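You operate a simulated robot arm through the tools that you are given. There is no shell and no other tool. Be economical: measure what you need, move in short steps, check, and stop when the job is done.

You are at the controls of a simulated robot arm. One attempt, no reset.

JOB
Scoop the powder dose shown on the box into the white bowl.
Fine: scoop back, lid shut, no powder spilt.

It is judged by the outcome, as a careful person would: the job done as asked, and still so three seconds after it is handed in. It fails if anything else is knocked over, pushed out of place, dropped, spilled or broken. Lids that push on must go on centred and level and be pressed home; caps that screw on are set level and turned clockwise until they are tight.

ROBOT AND FRAMES
A 7-joint arm with a two-finger parallel gripper, fixed in place. Base frame: the origin is at the foot of the arm, x ahead of it, y to its left, z up; the work surface is at about z = 0.85. Units: m, rad, N and s.
With the tool pointing down near the work surface it reaches from about 0.36 to 0.78 m from the base axis. Its first joint turns from -2.897 to 2.897 rad. Payload 3.91 kg.
Tool frame: the origin (TCP) lies between the finger pads and is the grasp point; the fingertips stand 0.03 m ahead of it; z points along the fingers, y is the line along which they close. The gripper opens to 0.11 m. The fingers are 0.02 m wide and 0.01 m thick; the gripper's body (0.048 by 0.112 m) begins 0.055 m behind the TCP.
Orientation is that of the tool frame in the base frame, as a unit quaternion [x, y, z, w]. With the fingers straight down and closing along the base's y, the tool's x points along the base's -x, its y along +y and its z along -z.

CONTROLS
- The arm moves only by the tool move_arm. Its argument "motion" is a list of rows, each an object (a shift or turn left out is 0, a gripper value left out holds the last) with "linear": the shift along the base's x, y, z in cm, a list of three; "dr": the turn, a rotation vector about the base's x, y, z in rad, a list of three; "fingers": the gripper command, from -1 (fully open) to 1 (shut), values between in proportion. In form: [{"linear": [dx, dy, dz], "dr": [rx, ry, rz], "fingers": fingers}, ...]. A call has 1 to 20 rows; each row shifts and turns the commanded pose from where the row before left it. Rows are played at 5 a second. More than 0.05 m and 0.15 rad between two rows, or a gripper value outside its range, and nothing of the call is played. A pose out of reach is approached as far as the arm can. The call stops where the force on the tool passes 40 N (or 10 N more than at its start, if that is more) or the arm is blocked; 0.2 s more then pass. Each finger travels about 0.153 m/s and halts on what it meets, pressing with about 35 N; the grip force reading is that of the motor and also rises with nothing between the fingers. The clock runs only during rows and for 0.2 s after the last one: add rows that do not move to give the fingers time. It gives the time, the measured TCP pose, the force on the tool (base axes), the opening and the grip force at its end, in the units of the frame above (readings bear some noise), with the torque about the TCP (base axes, N m) and any sound that the robot's microphone picked up.
- Cameras (640 x 400 px; columns grow to the right, rows downward): "scene" is fixed at [0.0319, 0.6369, 1.7295]; the picture's right is [-0.68, -0.74, 0.00], its down [-0.44, 0.41, -0.80] and it looks along [0.59, -0.54, -0.60] (base axes); focal length 337 px, centre (320, 200). "wrist" rides on the gripper at [0.077, 0.007, -0.114] in the tool frame; the picture's right is [-0.09, 1.00, 0.00], its down [-0.80, -0.07, -0.59] and it looks along [-0.59, -0.05, 0.80] (tool axes); focal length 270 px, centre (320, 200). There is no depth. A picture from a camera that has moved, and an enlarged one, comes with that camera's place and axes in the base frame and with its lens. The place of the scene camera against the robot may be out by one fixed shift of up to 0.025 m in any direction.
- snapshot(camera): a new picture of that camera. The clock stands still meanwhile.
- lift_body(by): slides the trunk up (or, below 0, down) by that many m; the arm rides with it, the base frame stays. It gives what a move gives, with no picture.
- close_up(camera, box): a new picture of the part [left, top, right, bottom] of that camera's present view, enlarged. The clock stands still meanwhile.
- job_done(): hands the job in; it is judged then, once.

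Work in short steps. Places have to be worked out from the pictures, the camera data and where the tool is seen: move nearer, look again, correct. Check each grasp and each placing, and mend what went wrong. You have 120 turns and 64 pictures in all, those below and enlarged ones among them. Open the gripper and draw the arm clear of the work before you hand the job in, unless the task says otherwise; then end with one line.

The tools are called after "Emit:" as a command line: name --argument value ..., lists and objects as JSON in quotes. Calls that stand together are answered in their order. move_arm: Moves the arm, as the interface text tells. Its arguments: {"type":"object","properties":{"motion":{"type":"array"}},"required":["motion"]} The other tools are called the same way: lift_body (by) slides the trunk up or down; snapshot (camera) takes a picture; close_up (camera, box) takes an enlarged picture of a part of a camera's view; job_done () hands the job in.

At the start:

```text
time: 0.0
ee_pos: [0.4764, -0.0999, 1.3334]
tcp_rot: [0.0, 1.0, 0.0, 0.0]
contact_force: [0.0, 0.3, 0.0]
ft_torque: [-0.03, -0.02, 0.04]
opening: 0.1098
grasp_force: 0.1
trunk travel left (down, up): [-0.575, 0.035]
```

scene: 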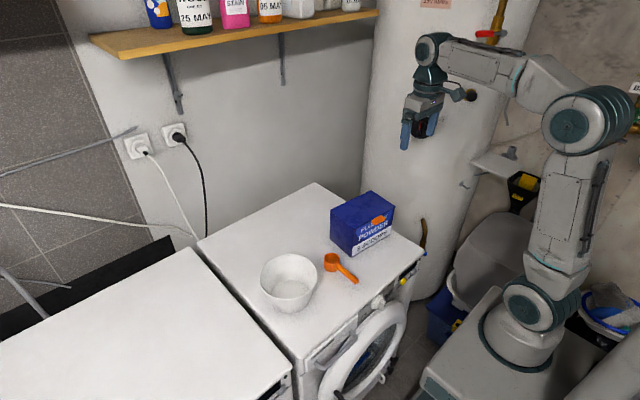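
wrist: 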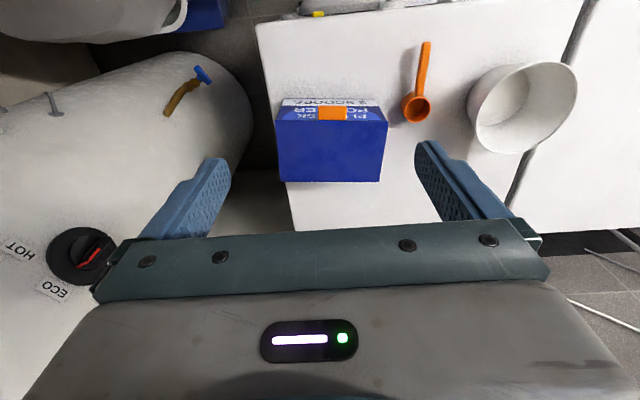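

I'll look closely at the box label and the items on the washing machine first.

Emit:
close_up --camera "scene" --box '[310, 170, 430, 270]'

Emit:
close_up --camera "wrist" --box '[250, 20, 600, 220]'

Emit:
close_up --camera "scene" --box '[240, 230, 380, 320]'

```text
4.00 times, centred on (370, 220) of scene
camera zoom: at [0.0319, 0.6369, 1.7295], right [-0.68, -0.74, 0.0], down [-0.44, 0.41, -0.8], along [0.59, -0.54, -0.6], focal length 1347 px, centre (120, 120)
```

zoom: 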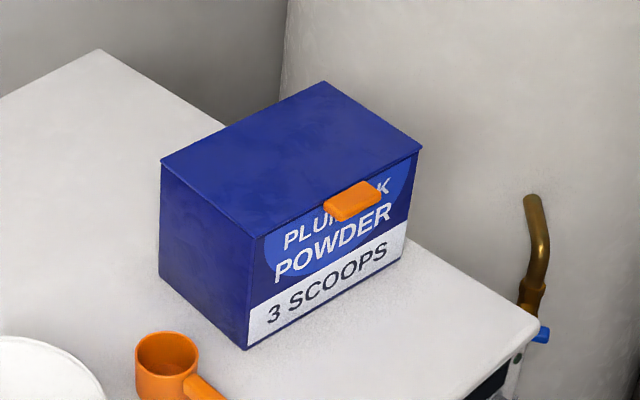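

```text
1.83 times, centred on (425, 120) of wrist
camera zoom: at [0.3989, -0.0941, 1.4497], right [0.09, 1.0, 0.0], down [0.8, -0.07, 0.59], along [0.59, -0.05, -0.8], focal length 494 px, centre (128, 346)
```

zoom: 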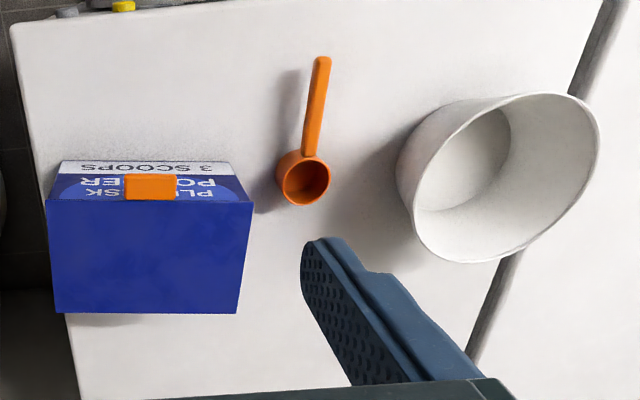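

```text
4.44 times, centred on (310, 275) of scene
camera zoom: at [0.0319, 0.6369, 1.7295], right [-0.68, -0.74, 0.0], down [-0.44, 0.41, -0.8], along [0.59, -0.54, -0.6], focal length 1496 px, centre (364, -133)
```

zoom: 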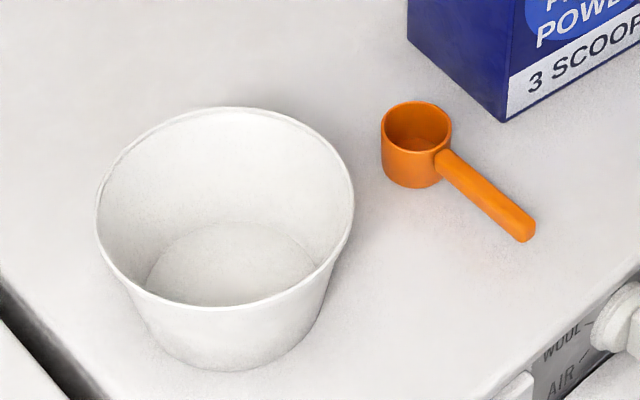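

The box says 3 scoops; the lid has an orange front tab (about x 0.58, y -0.09, z 0.965), and the scoop lies near (0.60, 0.095) with its handle toward the robot. I move down and closer to refine this.

Emit:
move_arm --motion '[{"linear": [-2, 3, -5]}, {"linear": [-2, 3, -4]}, {"linear": [-2, 3, -4]}, {"linear": [0, 0, -3]}, {"linear": [0, 0, 0]}]'

Emit:
snapshot --camera "wrist"

```text
refused: row 1 steps farther than a row can; nothing moved
```

```text
58 pictures are left
camera wrist: at [0.3989, -0.0941, 1.4497], right [0.09, 1.0, 0.0], down [0.8, -0.07, 0.59], along [0.59, -0.05, -0.8], focal length 270 px, centre (320, 200)
```

wrist: 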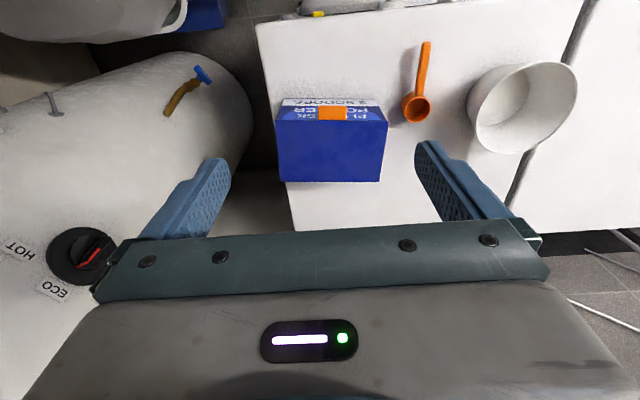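

The step was too long; I'll use shorter ones.

Emit:
move_arm --motion '[{"linear": [-1, 2, -4]}, {"linear": [-1, 2, -4]}, {"linear": [-1, 2, -4]}, {"linear": [-1, 2, -4]}, {"linear": [0, 1, 0]}]'

```text
time: 1.2
ee_pos: [0.437, -0.0087, 1.1749]
tcp_rot: [0.0, 1.0, 0.001, 0.0]
contact_force: [0.6, 0.1, -0.9]
ft_torque: [0.01, 0.01, 0.0]
opening: 0.1098
grasp_force: 0.0
trunk travel left (down, up): [-0.575, 0.035]
```

Emit:
snapshot --camera "wrist"

```text
57 pictures are left
camera wrist: at [0.3587, -0.0028, 1.2897], right [0.09, 1.0, 0.0], down [0.8, -0.07, 0.59], along [0.59, -0.05, -0.8], focal length 270 px, centre (320, 200)
```

wrist: 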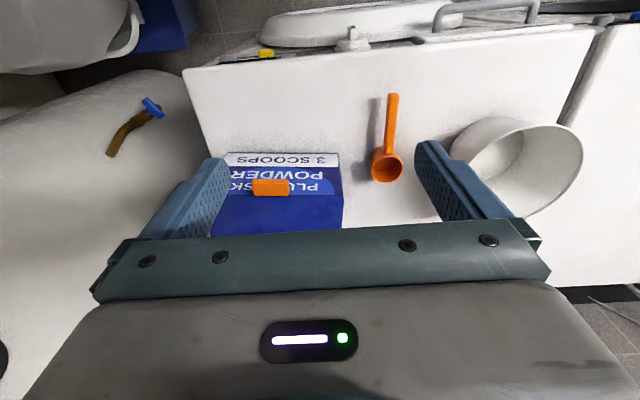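

Scoop cup rim is around (0.597, 0.094, 0.883), handle end (0.48, 0.096, 0.88). I move closer to the lid tab to refine it.

Emit:
move_arm --motion '[{"linear": [0, -3, -3]}, {"linear": [0, -3, -3]}, {"linear": [0, -2.5, -3]}, {"linear": [0, 0, -3]}, {"linear": [0, 0, 0]}]'

Emit:
snapshot --camera "wrist"

```text
time: 2.4
ee_pos: [0.4359, -0.0949, 1.0549]
tcp_rot: [0.0, 1.0, 0.0, 0.0]
contact_force: [-0.3, -0.2, -0.8]
ft_torque: [-0.02, 0.0, 0.02]
opening: 0.11
grasp_force: 0.1
trunk travel left (down, up): [-0.575, 0.035]
```

```text
56 pictures are left
camera wrist: at [0.3588, -0.0886, 1.1698], right [0.09, 1.0, 0.0], down [0.8, -0.07, 0.59], along [0.59, -0.05, -0.8], focal length 270 px, centre (320, 200)
```

wrist: 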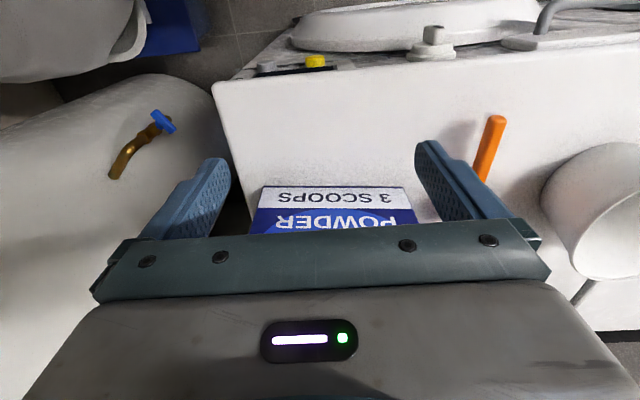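

The box front is at about x 0.57, y -0.19..0.015. I tilt the tool forward about 45° so the fingers can take the tab from the front and the camera can see it.

Emit:
move_arm --motion '[{"linear": [0, 0, 0], "dr": [0, -0.14, 0]}, {"dr": [0, -0.14, 0]}, {"dr": [0, -0.14, 0]}, {"dr": [0, -0.14, 0]}, {"dr": [0, -0.14, 0]}, {"dr": [0, -0.1, 0]}, {"linear": [0, 0, 0]}]'

Emit:
snapshot --camera "wrist"

```text
time: 4.0
ee_pos: [0.4405, -0.0896, 1.054]
tcp_rot: [-0.006, 0.943, 0.019, 0.333]
contact_force: [-0.4, -0.2, -0.1]
ft_torque: [-0.02, -0.02, 0.05]
opening: 0.11
grasp_force: 0.0
out of reach, approached as far as the arm can: row 5, 6
trunk travel left (down, up): [-0.575, 0.035]
```

```text
55 pictures are left
camera wrist: at [0.3087, -0.088, 1.0961], right [0.05, 1.0, 0.09], down [0.25, -0.09, 0.96], along [0.97, -0.02, -0.25], focal length 270 px, centre (320, 200)
```

wrist: 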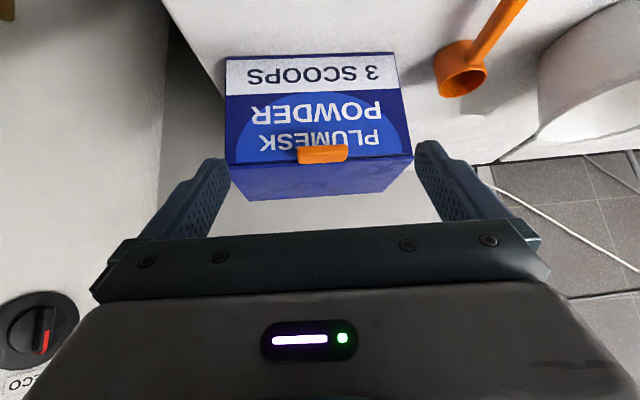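

Good view: tab centre about (0.565, -0.087, 0.975), lid top ≈0.985, box yawed about -0.1 rad. I move forward a bit and see whether a flatter tool angle becomes reachable.

Emit:
move_arm --motion '[{"linear": [2, 0, -0.5], "dr": [0, 0, -0.1]}, {"linear": [2, 0, -0.5]}, {"linear": [1.5, 0, -0.5]}, {"linear": [0, 0, 0], "dr": [0, -0.14, 0]}, {"linear": [0, 0, 0], "dr": [0, -0.14, 0]}, {"linear": [0, 0, 0]}, {"linear": [0, 0, 0]}]'

Emit:
snapshot --camera "wrist"

Emit:
snapshot --camera "scene"

```text
time: 5.6
ee_pos: [0.4966, -0.0904, 1.0402]
tcp_rot: [0.04, 0.885, 0.007, 0.463]
contact_force: [0.2, 0.5, 0.3]
ft_torque: [-0.01, 0.02, 0.0]
opening: 0.1099
grasp_force: 0.1
trunk travel left (down, up): [-0.575, 0.035]
```

```text
54 pictures are left
camera wrist: at [0.3593, -0.0754, 1.0435], right [0.12, 0.99, 0.12], down [-0.04, -0.12, 0.99], along [0.99, -0.12, 0.02], focal length 270 px, centre (320, 200)
```

wrist: 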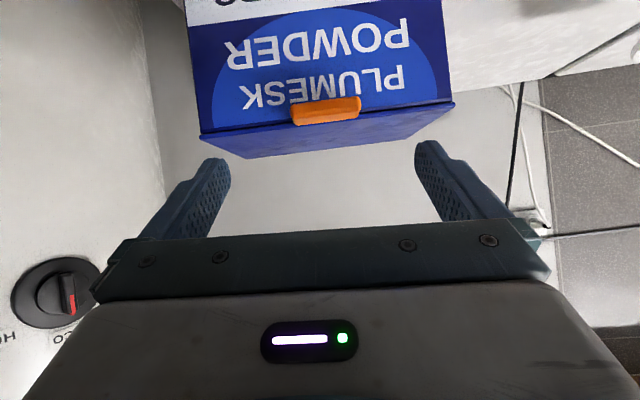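

```text
53 pictures are left
```

scene: 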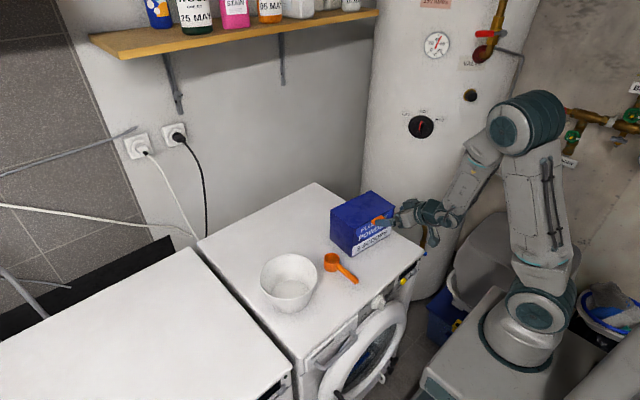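

Lid edge at z≈0.985, tab centre ≈(0.562, -0.086, 0.982), 5 cm wide. I level the tool's closing line with the box and move the open fingers around the tab, stopping short of the lid face.

Emit:
move_arm --motion '[{"linear": [0, 0.2, -1.5], "dr": [-0.05, 0, -0.036]}, {"linear": [0, 0.2, -1.5]}, {"linear": [0, 0, -1.5]}, {"linear": [1.5, 0, 0]}, {"linear": [1.5, 0, 0]}, {"linear": [0, 0, 0]}]'

Emit:
snapshot --camera "wrist"

```text
time: 7.0
ee_pos: [0.5314, -0.0863, 0.9954]
tcp_rot: [0.045, 0.884, -0.023, 0.465]
contact_force: [-1.3, -0.8, 0.2]
ft_torque: [0.0, -0.01, 0.01]
opening: 0.1101
grasp_force: 0.0
out of reach, approached as far as the arm can: row 1
trunk travel left (down, up): [-0.575, 0.035]
```

```text
52 pictures are left
camera wrist: at [0.3946, -0.067, 0.9976], right [0.15, 0.99, 0.07], down [-0.04, -0.07, 1.0], along [0.99, -0.15, 0.03], focal length 270 px, centre (320, 200)
```

wrist: 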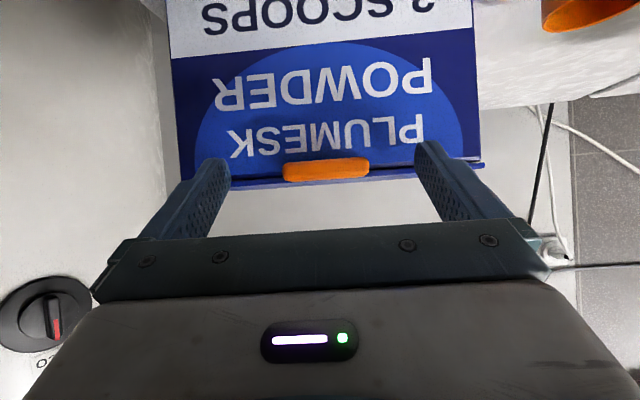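

Aligned; tab sits between the fingertips. I advance 0.9 cm, check contact and close.

Emit:
move_arm --motion '[{"linear": [0.9, 0, -0.1]}, {"linear": [0, 0, 0], "fingers": 0.4}, {"fingers": 1}, {"fingers": 1}, {"fingers": 1}]'

Emit:
snapshot --camera "wrist"

```text
time: 8.2
ee_pos: [0.5416, -0.0853, 0.9941]
tcp_rot: [0.043, 0.885, -0.022, 0.464]
contact_force: [-0.2, 3.1, 0.2]
ft_torque: [0.17, 0.27, 0.44]
opening: 0.0493
grasp_force: 34.6
trunk travel left (down, up): [-0.575, 0.035]
```

```text
51 pictures are left
camera wrist: at [0.4036, -0.0661, 0.9965], right [0.15, 0.99, 0.07], down [-0.04, -0.07, 1.0], along [0.99, -0.15, 0.03], focal length 270 px, centre (320, 200)
```

wrist: 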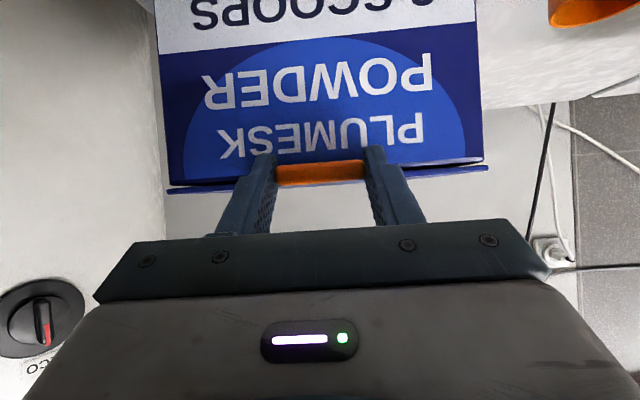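

Tab gripped (4.9 cm). I rotate it up about the hinge (~x 0.704, z 0.98) in small steps, watching force.

Emit:
move_arm --motion '[{"linear": [0.22, -0.02, 1.61], "dr": [0.01, 0.0995, 0]}, {"linear": [0.38, -0.04, 1.58], "dr": [0.01, 0.0995, 0]}, {"linear": [0.54, -0.05, 1.54], "dr": [0.01, 0.0995, 0]}, {"linear": [0.68, -0.07, 1.47], "dr": [0.01, 0.0995, 0]}, {"fingers": 1}]'

Emit:
snapshot --camera "scene"

```text
time: 9.4
ee_pos: [0.5597, -0.0892, 1.0561]
tcp_rot: [0.05, 0.959, -0.015, 0.28]
contact_force: [1.4, -2.7, -1.3]
ft_torque: [0.1, 0.39, -0.21]
opening: 0.0493
grasp_force: 34.7
trunk travel left (down, up): [-0.575, 0.035]
```

```text
50 pictures are left
```

scene: 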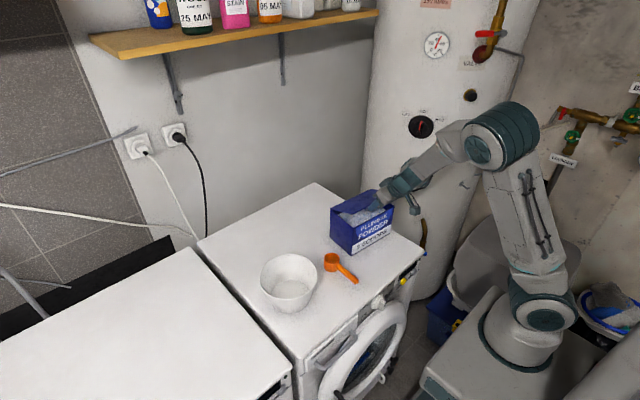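

Lid is opening with low force and powder is visible. I continue the arc to about 1.0 rad.

Emit:
move_arm --motion '[{"linear": [0.83, -0.08, 1.39], "dr": [0.01, 0.0995, 0]}, {"linear": [0.97, -0.1, 1.31], "dr": [0.01, 0.0995, 0]}, {"linear": [1.09, -0.11, 1.21], "dr": [0.01, 0.0995, 0]}, {"linear": [1.21, -0.12, 1.08], "dr": [0.01, 0.0995, 0]}, {"linear": [1.31, -0.13, 0.97], "dr": [0.01, 0.0995, 0]}, {"linear": [1.39, -0.14, 0.83], "dr": [0.01, 0.0995, 0]}, {"fingers": 1}]'

```text
time: 11.0
ee_pos: [0.6284, -0.096, 1.1243]
tcp_rot: [0.051, 0.999, 0.0, -0.017]
contact_force: [2.3, -0.3, 0.1]
ft_torque: [-0.02, 0.0, -0.03]
opening: 0.0496
grasp_force: 35.0
trunk travel left (down, up): [-0.575, 0.035]
```

Force stays low; I continue to about 1.5 rad.

Emit:
move_arm --motion '[{"linear": [1.48, -0.15, 0.68], "dr": [0.01, 0.0995, 0]}, {"linear": [1.53, -0.15, 0.54], "dr": [0.01, 0.0995, 0]}, {"linear": [1.58, -0.16, 0.37], "dr": [0.01, 0.0995, 0]}, {"linear": [1.61, -0.16, 0.21], "dr": [0.01, 0.0995, 0]}, {"linear": [1.62, -0.16, 0.07], "dr": [0.01, 0.0995, 0]}, {"linear": [1.62, -0.16, -0.1], "dr": [0.01, 0.0995, 0]}, {"fingers": 1}]'

Emit:
snapshot --camera "scene"

Emit:
snapshot --camera "wrist"

```text
time: 12.6
ee_pos: [0.6542, -0.1061, 1.0929]
tcp_rot: [0.042, 0.965, 0.011, -0.259]
contact_force: [-4.0, -1.8, 5.0]
ft_torque: [0.76, 0.02, 0.12]
opening: 0.0496
grasp_force: 34.7
out of reach, approached as far as the arm can: row 4, 5, 6
trunk travel left (down, up): [-0.575, 0.035]
```

```text
49 pictures are left
```

scene: 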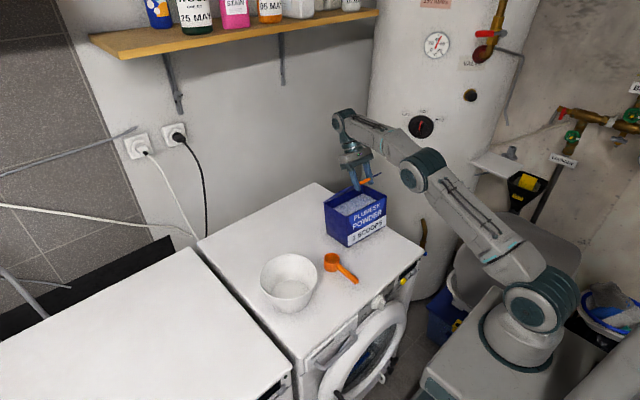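

```text
48 pictures are left
camera wrist: at [0.6461, -0.0986, 1.2318], right [0.16, 0.99, -0.05], down [0.98, -0.16, 0.11], along [0.1, -0.06, -0.99], focal length 270 px, centre (320, 200)
```

wrist: 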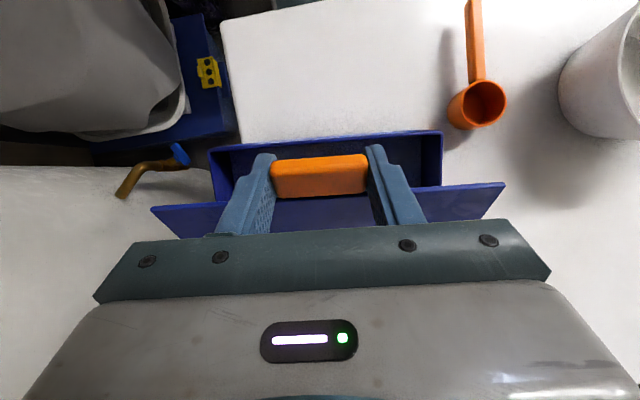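

The last rows were out of reach and the box may have shifted. I look closely before doing anything else.

Emit:
close_up --camera "scene" --box '[290, 130, 450, 270]'

```text
2.86 times, centred on (370, 200) of scene
camera zoom: at [0.0319, 0.6369, 1.7295], right [-0.68, -0.74, 0.0], down [-0.44, 0.41, -0.8], along [0.59, -0.54, -0.6], focal length 962 px, centre (177, 200)
```

zoom: 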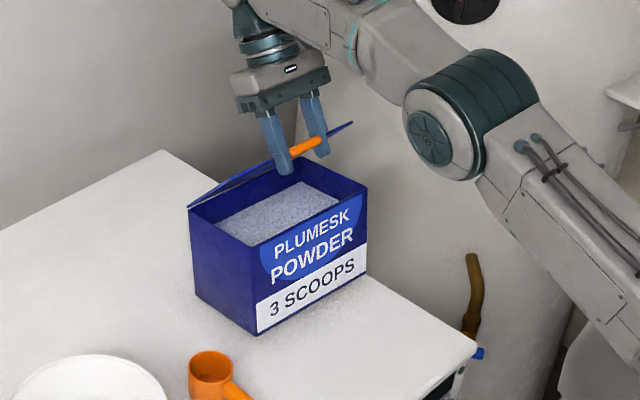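

The box slid about 4 cm in +x (upright, nothing spilt); the lid is ~45° open and still gripped. I'll carry the tab on around the actual hinge (~x 0.747) while bringing the tool back toward vertical, checking forces.

Emit:
move_arm --motion '[{"linear": [1.03, -0.1, 1.29], "dr": [-0.007, -0.07, 0]}, {"linear": [1.16, -0.11, 1.13], "dr": [-0.007, -0.07, 0]}, {"linear": [1.26, -0.12, 0.94], "dr": [-0.007, -0.07, 0]}, {"fingers": 1}]'

Emit:
close_up --camera "scene" --box '[290, 130, 450, 270]'

```text
time: 13.6
ee_pos: [0.6911, -0.1081, 1.1286]
tcp_rot: [0.042, 0.987, 0.003, -0.154]
contact_force: [-0.1, -0.8, -7.1]
ft_torque: [0.2, 0.59, -0.1]
opening: 0.0496
grasp_force: 35.0
trunk travel left (down, up): [-0.575, 0.035]
```

```text
2.86 times, centred on (370, 200) of scene
camera zoom: at [0.0319, 0.6369, 1.7295], right [-0.68, -0.74, 0.0], down [-0.44, 0.41, -0.8], along [0.59, -0.54, -0.6], focal length 962 px, centre (177, 200)
```

zoom: 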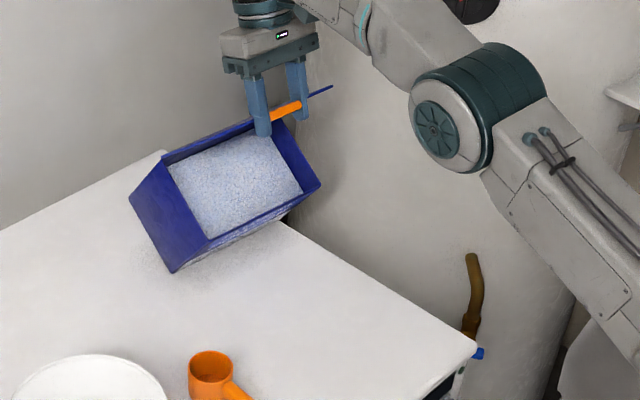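

The box is being lifted and tipped by the grip. I reverse these steps at once, slowly.

Emit:
move_arm --motion '[{"linear": [-0.63, 0.06, -0.47], "dr": [0.0035, 0.035, 0]}, {"linear": [-0.63, 0.06, -0.47], "dr": [0.0035, 0.035, 0]}, {"linear": [-0.58, 0.055, -0.57], "dr": [0.0035, 0.035, 0]}, {"linear": [-0.58, 0.055, -0.56], "dr": [0.0035, 0.035, 0]}, {"linear": [-0.52, 0.05, -0.65], "dr": [0.0035, 0.035, 0]}, {"linear": [-0.51, 0.05, -0.64], "dr": [0.0035, 0.035, 0]}, {"fingers": 1}]'

Emit:
close_up --camera "scene" --box '[290, 130, 450, 270]'

```text
time: 15.2
ee_pos: [0.6554, -0.1059, 1.0945]
tcp_rot: [0.041, 0.965, 0.009, -0.259]
contact_force: [1.2, -1.7, 7.3]
ft_torque: [0.02, -0.9, -0.03]
opening: 0.0499
grasp_force: 34.9
trunk travel left (down, up): [-0.575, 0.035]
```

```text
2.86 times, centred on (370, 200) of scene
camera zoom: at [0.0319, 0.6369, 1.7295], right [-0.68, -0.74, 0.0], down [-0.44, 0.41, -0.8], along [0.59, -0.54, -0.6], focal length 962 px, centre (177, 200)
```

zoom: 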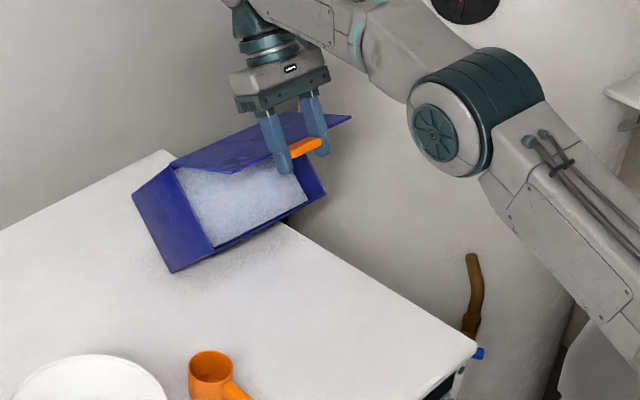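

The box now leans forward with the lid still gripped. Before moving again I take a wrist view to get its geometry.

Emit:
snapshot --camera "wrist"

```text
44 pictures are left
camera wrist: at [0.6459, -0.0979, 1.2326], right [0.16, 0.99, -0.05], down [0.98, -0.15, 0.11], along [0.1, -0.06, -0.99], focal length 270 px, centre (320, 200)
```

wrist: 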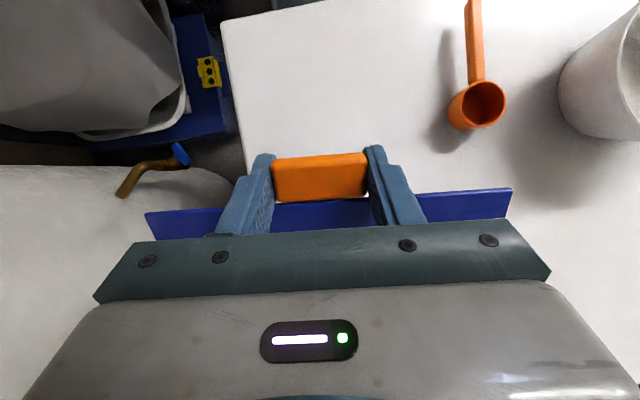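

Geometry and forces suggest the box rests on its front bottom edge near x≈0.78, pressed by the lid. I retrace upward and lift slightly so it hangs freely, then will carry it back and set it down on its base properly.

Emit:
move_arm --motion '[{"linear": [0.51, -0.05, 0.64], "dr": [-0.0035, -0.035, 0]}, {"linear": [0.52, -0.05, 0.65], "dr": [-0.0035, -0.035, 0]}, {"linear": [0.58, -0.055, 0.56], "dr": [-0.0035, -0.035, 0]}, {"linear": [0.58, -0.055, 0.57], "dr": [-0.0035, -0.035, 0]}, {"linear": [0.63, -0.06, 0.47], "dr": [-0.0035, -0.035, 0]}, {"linear": [0.63, -0.06, 0.47], "dr": [-0.0035, -0.035, 0]}, {"linear": [0, 0, 0.7]}, {"linear": [0, 0, 0.7]}, {"linear": [0, 0, 0.6]}, {"fingers": 1}]'

Emit:
close_up --camera "scene" --box '[290, 130, 450, 270]'

```text
time: 17.4
ee_pos: [0.6895, -0.1082, 1.1469]
tcp_rot: [0.043, 0.987, 0.004, -0.155]
contact_force: [0.0, -0.2, -10.7]
ft_torque: [0.16, 0.94, -0.05]
opening: 0.0497
grasp_force: 35.1
trunk travel left (down, up): [-0.575, 0.035]
```

```text
2.86 times, centred on (370, 200) of scene
camera zoom: at [0.0319, 0.6369, 1.7295], right [-0.68, -0.74, 0.0], down [-0.44, 0.41, -0.8], along [0.59, -0.54, -0.6], focal length 962 px, centre (177, 200)
```

zoom: 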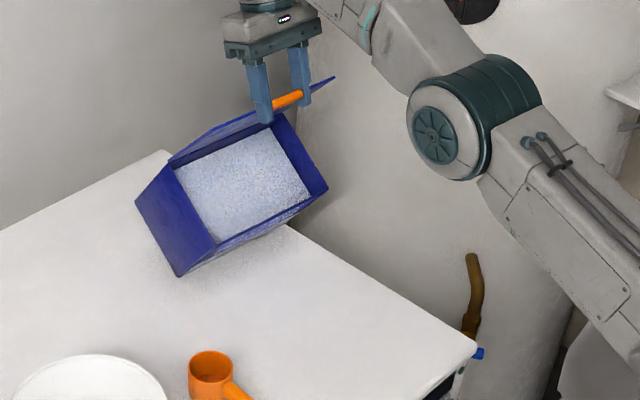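

The box hangs freely now (≈10.7 N, CoM near x 0.778). I lift 2 cm more and carry it slowly back toward its original spot.

Emit:
move_arm --motion '[{"linear": [0, 0, 0.5]}, {"linear": [0, 0, 0.7]}, {"linear": [0, 0, 0.7]}, {"linear": [0, 0, 0.4]}, {"linear": [-0.3, 0.04, 0]}, {"linear": [-0.6, 0.07, 0]}, {"linear": [-0.8, 0.1, 0]}, {"linear": [-0.9, 0.12, 0]}, {"linear": [-0.9, 0.12, 0]}, {"linear": [-0.9, 0.12, 0]}, {"linear": [-0.9, 0.12, 0]}, {"linear": [-0.9, 0.12, 0]}, {"linear": [-0.9, 0.12, 0]}, {"linear": [-0.9, 0.12, 0]}, {"linear": [-0.7, 0.1, 0]}, {"linear": [-0.4, 0.06, 0]}, {"linear": [-0.2, 0.03, 0]}, {"linear": [0, 0, 0]}, {"linear": [0, 0, 0]}]'

Emit:
snapshot --camera "scene"

```text
time: 21.4
ee_pos: [0.5912, -0.0944, 1.1665]
tcp_rot: [0.043, 0.987, 0.005, -0.154]
contact_force: [-0.6, -0.2, -11.8]
ft_torque: [0.12, 0.93, -0.02]
opening: 0.0493
grasp_force: 34.7
out of reach, approached as far as the arm can: row 2, 4
trunk travel left (down, up): [-0.575, 0.035]
```

```text
42 pictures are left
```

scene: 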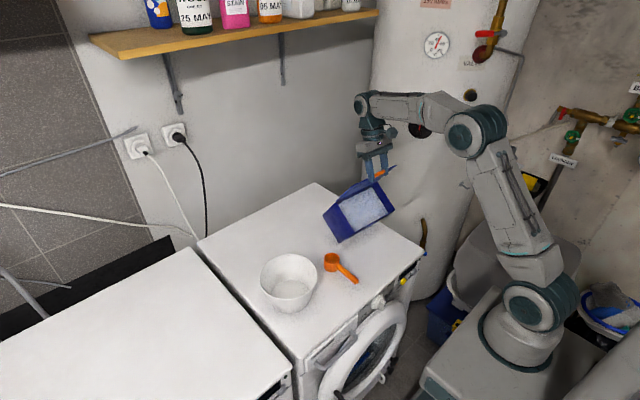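

Carrying it cleanly. I continue 8 cm further back.

Emit:
move_arm --motion '[{"linear": [-0.4, 0.06, 0]}, {"linear": [-0.7, 0.1, 0]}, {"linear": [-0.9, 0.13, 0]}, {"linear": [-0.9, 0.13, 0]}, {"linear": [-1.0, 0.14, 0]}, {"linear": [-1.0, 0.14, 0]}, {"linear": [-1.0, 0.14, 0]}, {"linear": [-0.9, 0.13, 0]}, {"linear": [-0.7, 0.1, 0]}, {"linear": [-0.5, 0.08, 0]}, {"linear": [-0.3, 0.04, 0]}, {"linear": [0, 0, 0]}, {"linear": [0, 0, 0]}]'

Emit:
close_up --camera "scene" --box '[290, 130, 450, 270]'

Emit:
snapshot --camera "wrist"

```text
time: 24.2
ee_pos: [0.5072, -0.0824, 1.1663]
tcp_rot: [0.042, 0.987, 0.004, -0.156]
contact_force: [0.4, -0.3, -11.7]
ft_torque: [0.08, 0.91, -0.02]
opening: 0.0492
grasp_force: 35.2
trunk travel left (down, up): [-0.575, 0.035]
```

```text
2.86 times, centred on (370, 200) of scene
camera zoom: at [0.0319, 0.6369, 1.7295], right [-0.68, -0.74, 0.0], down [-0.44, 0.41, -0.8], along [0.59, -0.54, -0.6], focal length 962 px, centre (177, 200)
```

zoom: 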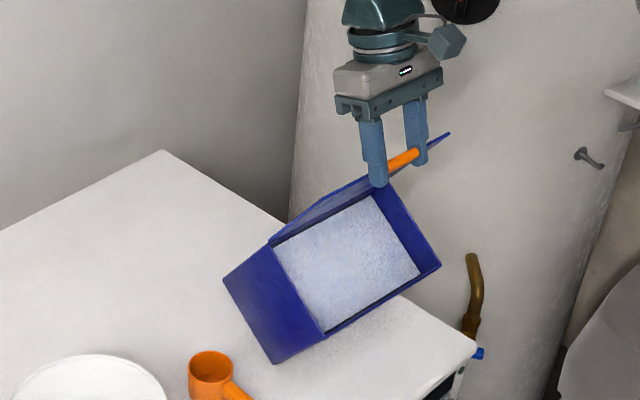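

```text
40 pictures are left
camera wrist: at [0.4693, -0.0729, 1.3003], right [0.17, 0.99, -0.03], down [0.94, -0.15, 0.32], along [0.31, -0.08, -0.95], focal length 270 px, centre (320, 200)
```

wrist: 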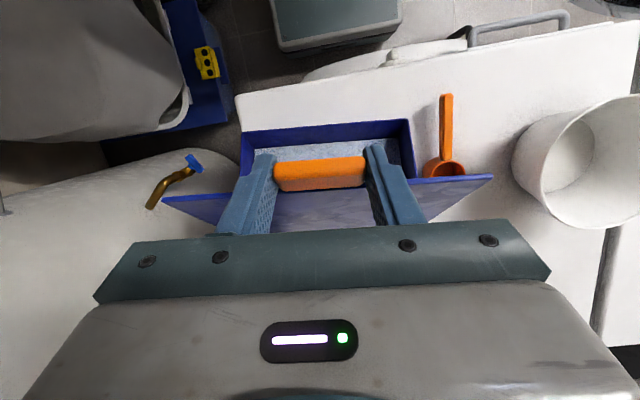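

The front-bottom edge is at about x 0.555, z 0.864 in scene coordinates versus its original 0.571, 0.85. I shift +1.6 cm and lower until it touches.

Emit:
move_arm --motion '[{"linear": [0.5, -0.05, 0]}, {"linear": [0.7, -0.07, -0.2]}, {"linear": [0.4, -0.04, -0.4]}, {"linear": [0, 0, -0.3]}, {"linear": [0, 0, -0.3]}, {"linear": [0, 0, -0.3]}, {"linear": [0, 0, 0]}]'

```text
time: 25.8
ee_pos: [0.5226, -0.085, 1.1534]
tcp_rot: [0.043, 0.987, 0.003, -0.156]
contact_force: [2.6, -3.7, 7.9]
ft_torque: [-0.02, -1.05, -0.13]
opening: 0.0498
grasp_force: 34.6
trunk travel left (down, up): [-0.575, 0.035]
```

Contact is made (pushing up 8 N). I ease up 0.3 cm and begin rolling the box back onto its base by moving forward and down.

Emit:
move_arm --motion '[{"linear": [0.2, 0, 0.3]}, {"linear": [0.8, -0.08, -0.1]}, {"linear": [0.8, -0.08, -0.1]}, {"linear": [0.8, -0.08, -0.18]}, {"linear": [0.8, -0.08, -0.18]}, {"linear": [0, 0, 0]}]'

Emit:
close_up --camera "scene" --box '[290, 130, 450, 270]'

```text
time: 27.2
ee_pos: [0.5573, -0.0878, 1.1486]
tcp_rot: [0.043, 0.987, 0.004, -0.157]
contact_force: [-1.3, 0.5, -9.9]
ft_torque: [0.47, 0.85, 0.1]
opening: 0.0494
grasp_force: 34.7
trunk travel left (down, up): [-0.575, 0.035]
```

```text
2.86 times, centred on (370, 200) of scene
camera zoom: at [0.0319, 0.6369, 1.7295], right [-0.68, -0.74, 0.0], down [-0.44, 0.41, -0.8], along [0.59, -0.54, -0.6], focal length 962 px, centre (177, 200)
```

zoom: 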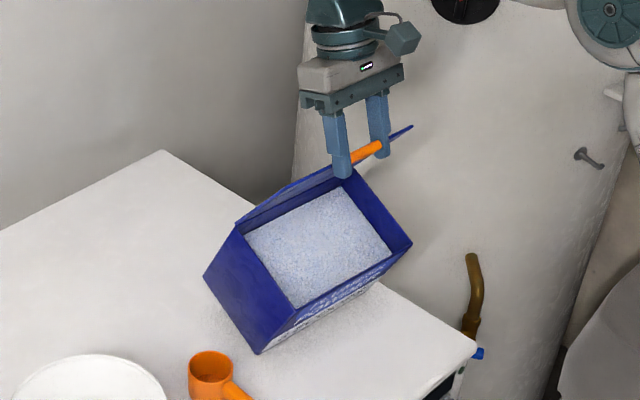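

Tilt decreased but the box hung and the edge slid a little. I lower more relative to forward motion.

Emit:
move_arm --motion '[{"linear": [0, 0, -0.4]}, {"linear": [0.4, -0.04, -0.4]}, {"linear": [0.6, -0.06, -0.4]}, {"linear": [0.7, -0.07, -0.4]}, {"linear": [0, 0, 0]}]'

Emit:
close_up --camera "scene" --box '[290, 130, 450, 270]'

```text
time: 28.4
ee_pos: [0.5728, -0.0889, 1.1347]
tcp_rot: [0.043, 0.987, 0.003, -0.155]
contact_force: [4.4, 0.8, 5.2]
ft_torque: [-0.11, -1.07, 0.04]
opening: 0.0497
grasp_force: 34.6
trunk travel left (down, up): [-0.575, 0.035]
```

```text
2.86 times, centred on (370, 200) of scene
camera zoom: at [0.0319, 0.6369, 1.7295], right [-0.68, -0.74, 0.0], down [-0.44, 0.41, -0.8], along [0.59, -0.54, -0.6], focal length 962 px, centre (177, 200)
```

zoom: 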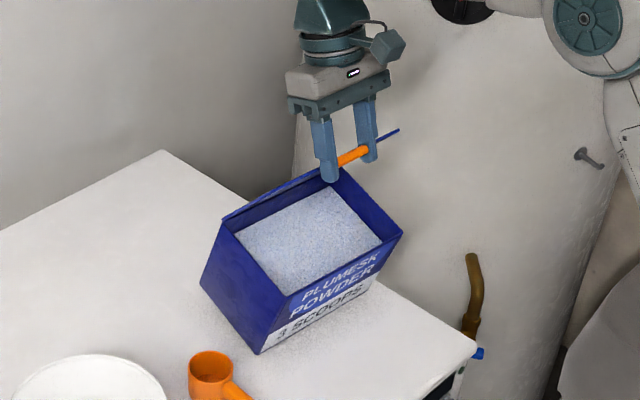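

The box is rolling upright with its edge staying put (~20° left). I continue.

Emit:
move_arm --motion '[{"linear": [0.7, -0.07, -0.4]}, {"linear": [0.7, -0.07, -0.45]}, {"linear": [0.7, -0.07, -0.45]}, {"linear": [0.7, -0.07, -0.5]}, {"linear": [0, 0, 0]}]'

Emit:
close_up --camera "scene" --box '[290, 130, 450, 270]'

```text
time: 29.6
ee_pos: [0.6019, -0.091, 1.1144]
tcp_rot: [0.042, 0.987, 0.004, -0.157]
contact_force: [-1.4, -0.4, -8.1]
ft_torque: [0.08, 0.94, -0.02]
opening: 0.0498
grasp_force: 35.1
trunk travel left (down, up): [-0.575, 0.035]
```

```text
2.86 times, centred on (370, 200) of scene
camera zoom: at [0.0319, 0.6369, 1.7295], right [-0.68, -0.74, 0.0], down [-0.44, 0.41, -0.8], along [0.59, -0.54, -0.6], focal length 962 px, centre (177, 200)
```

zoom: 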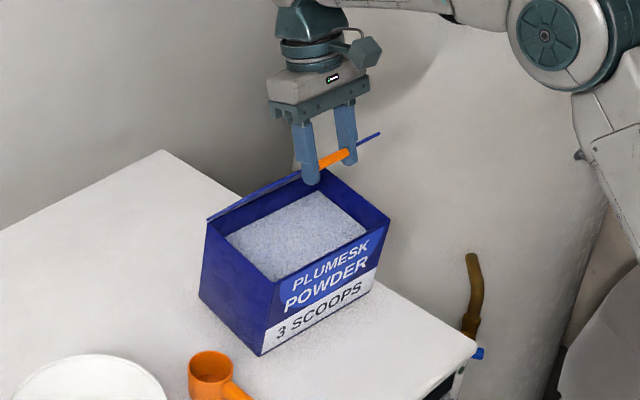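

Nearly upright. I keep lowering.

Emit:
move_arm --motion '[{"linear": [0.4, -0.04, -0.5]}, {"linear": [0.4, -0.04, -0.5]}, {"linear": [0.4, -0.04, -0.5]}, {"linear": [0, 0, 0]}]'

Emit:
close_up --camera "scene" --box '[290, 130, 450, 270]'

```text
time: 30.6
ee_pos: [0.6131, -0.094, 1.1006]
tcp_rot: [0.043, 0.987, 0.005, -0.153]
contact_force: [1.6, -0.2, -0.6]
ft_torque: [0.11, -0.18, -0.02]
opening: 0.0495
grasp_force: 35.1
trunk travel left (down, up): [-0.575, 0.035]
```

```text
2.86 times, centred on (370, 200) of scene
camera zoom: at [0.0319, 0.6369, 1.7295], right [-0.68, -0.74, 0.0], down [-0.44, 0.41, -0.8], along [0.59, -0.54, -0.6], focal length 962 px, centre (177, 200)
```

zoom: 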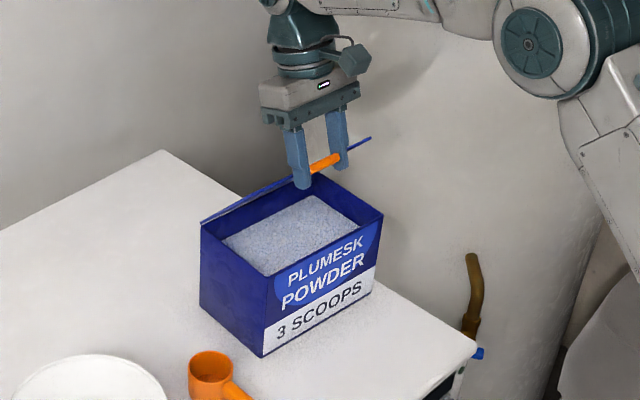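

The box stands upright about 1 cm from its original spot, powder intact. The lid is ~41° open; since the tab grip is torsionally stiff, I'll lower the lid shut rigidly about the hinge and then reopen it by hooking from underneath instead.

Emit:
move_arm --motion '[{"linear": [-1.15, 0.11, -1.08], "dr": [-0.01, -0.0995, 0]}, {"linear": [-1.05, 0.1, -1.19], "dr": [-0.01, -0.0995, 0]}, {"linear": [-0.9, 0.09, -1.28], "dr": [-0.01, -0.0995, 0]}, {"linear": [-0.79, 0.08, -1.37], "dr": [-0.01, -0.0995, 0]}, {"linear": [-0.64, 0.06, -1.45], "dr": [-0.01, -0.0995, 0]}, {"fingers": 1}]'

Emit:
close_up --camera "scene" --box '[290, 130, 450, 270]'

```text
time: 32.0
ee_pos: [0.567, -0.0886, 1.037]
tcp_rot: [0.044, 0.995, -0.01, 0.093]
contact_force: [2.0, -0.3, 4.0]
ft_torque: [0.0, -0.76, -0.05]
opening: 0.0496
grasp_force: 34.3
trunk travel left (down, up): [-0.575, 0.035]
```

```text
2.86 times, centred on (370, 200) of scene
camera zoom: at [0.0319, 0.6369, 1.7295], right [-0.68, -0.74, 0.0], down [-0.44, 0.41, -0.8], along [0.59, -0.54, -0.6], focal length 962 px, centre (177, 200)
```

zoom: 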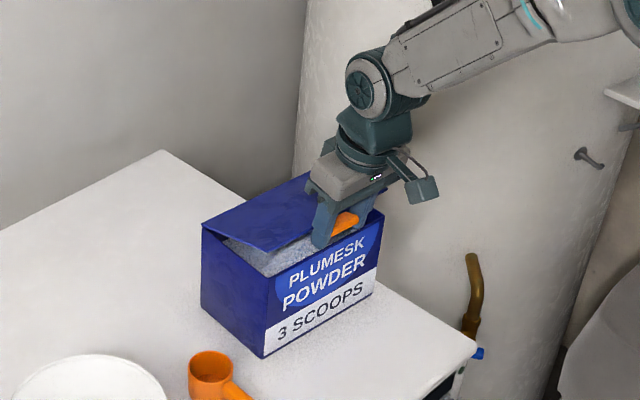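

Lid ~15° open. One more small closing step, then I open the gripper and back away.

Emit:
move_arm --motion '[{"linear": [-0.55, 0.05, -1.3], "dr": [-0.01, -0.0995, 0]}, {"linear": [0, 0, 0]}, {"fingers": -0.3}, {"fingers": -1}, {"fingers": -1}, {"fingers": -1}]'

Emit:
close_up --camera "scene" --box '[290, 130, 450, 270]'

```text
time: 33.4
ee_pos: [0.5622, -0.0882, 1.0256]
tcp_rot: [0.045, 0.989, -0.013, 0.143]
contact_force: [-2.4, 0.7, -0.5]
ft_torque: [0.05, 0.05, 0.02]
opening: 0.1095
grasp_force: 0.1
trunk travel left (down, up): [-0.575, 0.035]
```

```text
2.86 times, centred on (370, 200) of scene
camera zoom: at [0.0319, 0.6369, 1.7295], right [-0.68, -0.74, 0.0], down [-0.44, 0.41, -0.8], along [0.59, -0.54, -0.6], focal length 962 px, centre (177, 200)
```

zoom: 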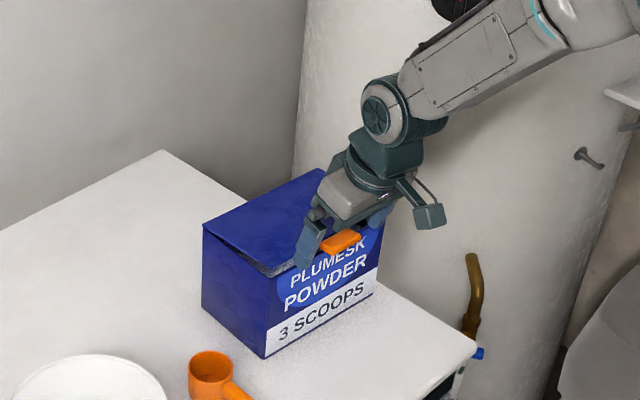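

The lid appears to remain slightly open after release – maybe a friction hinge. I back off and look again.

Emit:
move_arm --motion '[{"linear": [-1.5, 0.1, 0.3], "dr": [0, -0.1, 0]}, {"linear": [-2, 0.2, 0.3], "dr": [0, -0.14, 0]}, {"linear": [-2, 0.2, 0], "dr": [0, -0.14, 0]}, {"dr": [0, -0.14, 0]}, {"dr": [0, 0, 0]}]'

Emit:
snapshot --camera "wrist"

Emit:
close_up --camera "scene" --box '[290, 130, 450, 270]'

```text
time: 34.6
ee_pos: [0.5069, -0.0836, 1.0299]
tcp_rot: [0.046, 0.919, -0.001, 0.393]
contact_force: [0.8, -0.4, -0.3]
ft_torque: [-0.01, -0.01, -0.03]
opening: 0.1099
grasp_force: 0.1
trunk travel left (down, up): [-0.575, 0.035]
```

```text
33 pictures are left
camera wrist: at [0.3717, -0.0663, 1.0546], right [0.15, 0.98, 0.1], down [0.12, -0.11, 0.99], along [0.98, -0.13, -0.13], focal length 270 px, centre (320, 200)
```

wrist: 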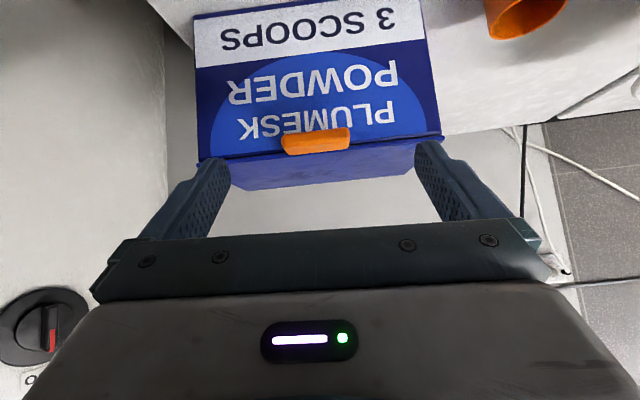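

```text
2.86 times, centred on (370, 200) of scene
camera zoom: at [0.0319, 0.6369, 1.7295], right [-0.68, -0.74, 0.0], down [-0.44, 0.41, -0.8], along [0.59, -0.54, -0.6], focal length 962 px, centre (177, 200)
```

zoom: 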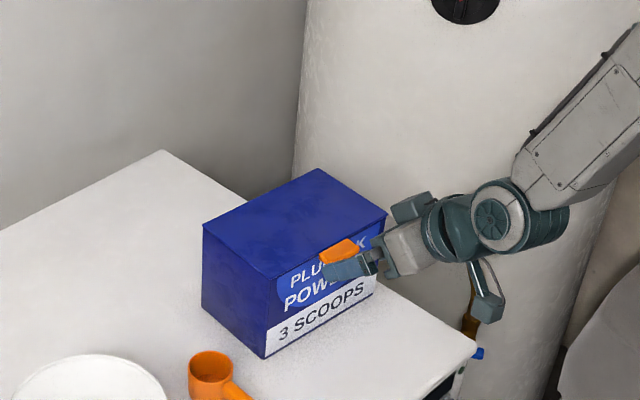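

Lid is shut and the box is within ~1 cm of its original place. Now I close the fingers, tilt flatter, and go below the tab (≈(0.571,-0.0915,0.982)) to hook it up from underneath.

Emit:
move_arm --motion '[{"linear": [-0.5, 0, -1], "dr": [0, -0.1, 0], "fingers": 1}, {"linear": [-0.5, 0, -1.5], "dr": [0, -0.1, 0]}, {"linear": [0, 0, -2], "dr": [0, -0.09, 0]}, {"linear": [0, 0, -2.2]}, {"linear": [0, 0, 0]}]'

Emit:
snapshot --camera "wrist"

```text
time: 35.8
ee_pos: [0.5098, -0.0853, 0.9633]
tcp_rot: [0.046, 0.852, 0.004, 0.521]
contact_force: [0.4, 0.2, -0.2]
ft_torque: [-0.01, -0.02, -0.02]
opening: 0.0004
grasp_force: 35.2
out of reach, approached as far as the arm can: row 2, 3
trunk travel left (down, up): [-0.575, 0.035]
```

```text
31 pictures are left
camera wrist: at [0.3726, -0.0696, 0.9474], right [0.11, 0.98, 0.13], down [-0.17, -0.11, 0.98], along [0.98, -0.13, 0.16], focal length 270 px, centre (320, 200)
```

wrist: 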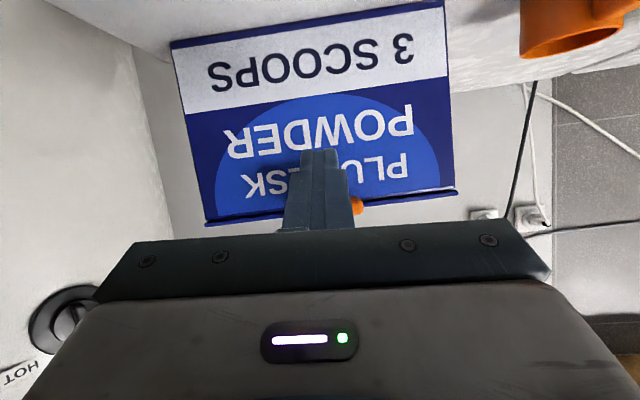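

Fingers are below the tab and roughly centred. I move forward under it and lift to begin opening.

Emit:
move_arm --motion '[{"linear": [1.9, -0.1, 0]}, {"linear": [1.8, -0.1, 0]}, {"linear": [0, 0, 0.8]}, {"linear": [0, 0, 1.2]}, {"linear": [0, 0, 1.4]}, {"linear": [0, 0, 1.3]}, {"linear": [0, 0, 0]}]'

Emit:
close_up --camera "scene" --box '[290, 130, 450, 270]'

```text
time: 37.4
ee_pos: [0.5469, -0.089, 1.0088]
tcp_rot: [0.046, 0.853, 0.005, 0.519]
contact_force: [-0.5, -0.4, 0.4]
ft_torque: [-0.02, 0.0, 0.03]
opening: 0.0
grasp_force: 35.1
trunk travel left (down, up): [-0.575, 0.035]
```

```text
2.86 times, centred on (370, 200) of scene
camera zoom: at [0.0319, 0.6369, 1.7295], right [-0.68, -0.74, 0.0], down [-0.44, 0.41, -0.8], along [0.59, -0.54, -0.6], focal length 962 px, centre (177, 200)
```

zoom: 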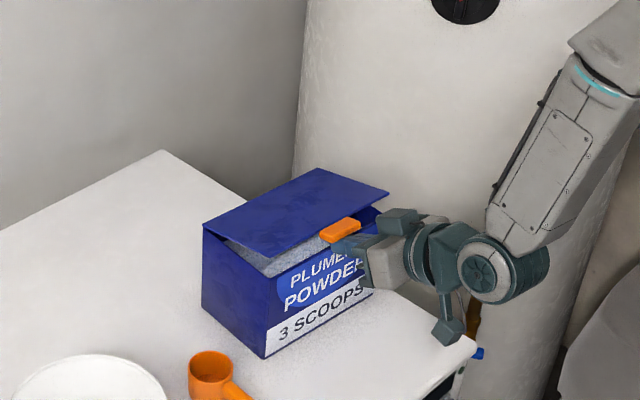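

The hook works: lid is up on the fingertip with the box unmoved. I continue along the planned path to about 60°.

Emit:
move_arm --motion '[{"linear": [0.7, -0.07, 0.5]}, {"linear": [0.8, -0.08, 0.6]}, {"linear": [1.0, -0.1, 0.6]}, {"linear": [1.1, -0.1, 0.6]}, {"linear": [1.1, -0.1, 0.8]}, {"linear": [1.1, -0.1, 0.9]}, {"linear": [1.0, -0.1, 0.8]}, {"linear": [1.0, -0.1, 0.7]}, {"linear": [0, 0, 0]}]'

Emit:
close_up --camera "scene" --box '[290, 130, 450, 270]'

```text
time: 39.4
ee_pos: [0.6247, -0.0961, 1.0639]
tcp_rot: [0.046, 0.852, 0.005, 0.521]
contact_force: [0.1, 0.6, 0.8]
ft_torque: [0.01, -0.01, 0.03]
opening: 0.0002
grasp_force: 34.9
trunk travel left (down, up): [-0.575, 0.035]
```

```text
2.86 times, centred on (370, 200) of scene
camera zoom: at [0.0319, 0.6369, 1.7295], right [-0.68, -0.74, 0.0], down [-0.44, 0.41, -0.8], along [0.59, -0.54, -0.6], focal length 962 px, centre (177, 200)
```

zoom: 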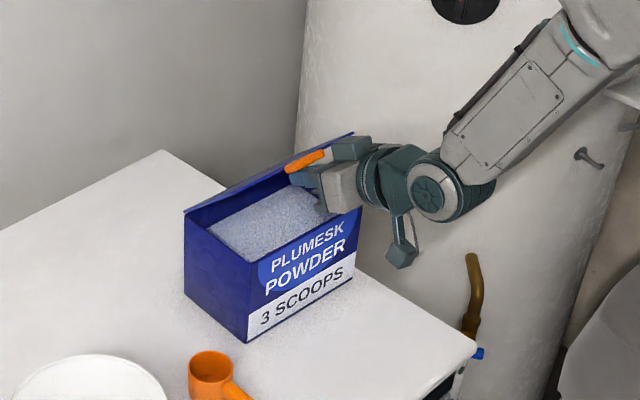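

The lid is ~45° open but the box slid ~3 cm back again. I check the wrist view to see what is pushing.

Emit:
snapshot --camera "wrist"

Emit:
close_up --camera "scene" --box '[330, 150, 400, 220]'

```text
28 pictures are left
camera wrist: at [0.4879, -0.0799, 1.0492], right [0.11, 0.98, 0.13], down [-0.17, -0.11, 0.98], along [0.98, -0.13, 0.15], focal length 270 px, centre (320, 200)
```

wrist: 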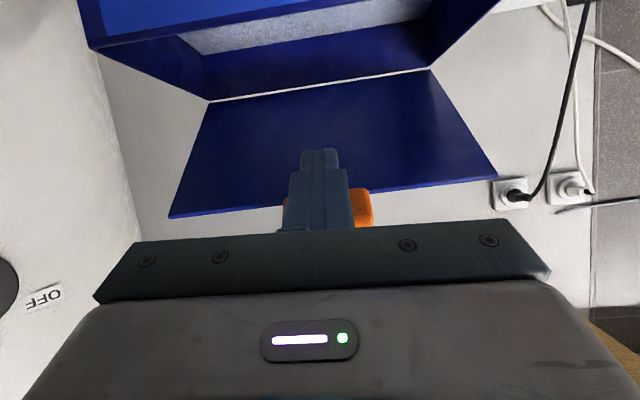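

```text
5.71 times, centred on (365, 185) of scene
camera zoom: at [0.0319, 0.6369, 1.7295], right [-0.68, -0.74, 0.0], down [-0.44, 0.41, -0.8], along [0.59, -0.54, -0.6], focal length 1924 px, centre (63, 286)
```

zoom: 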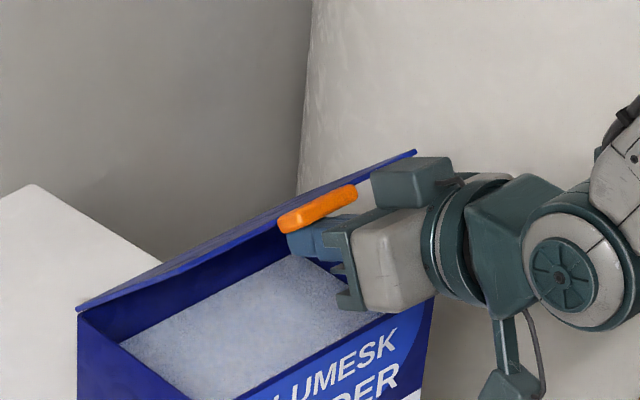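

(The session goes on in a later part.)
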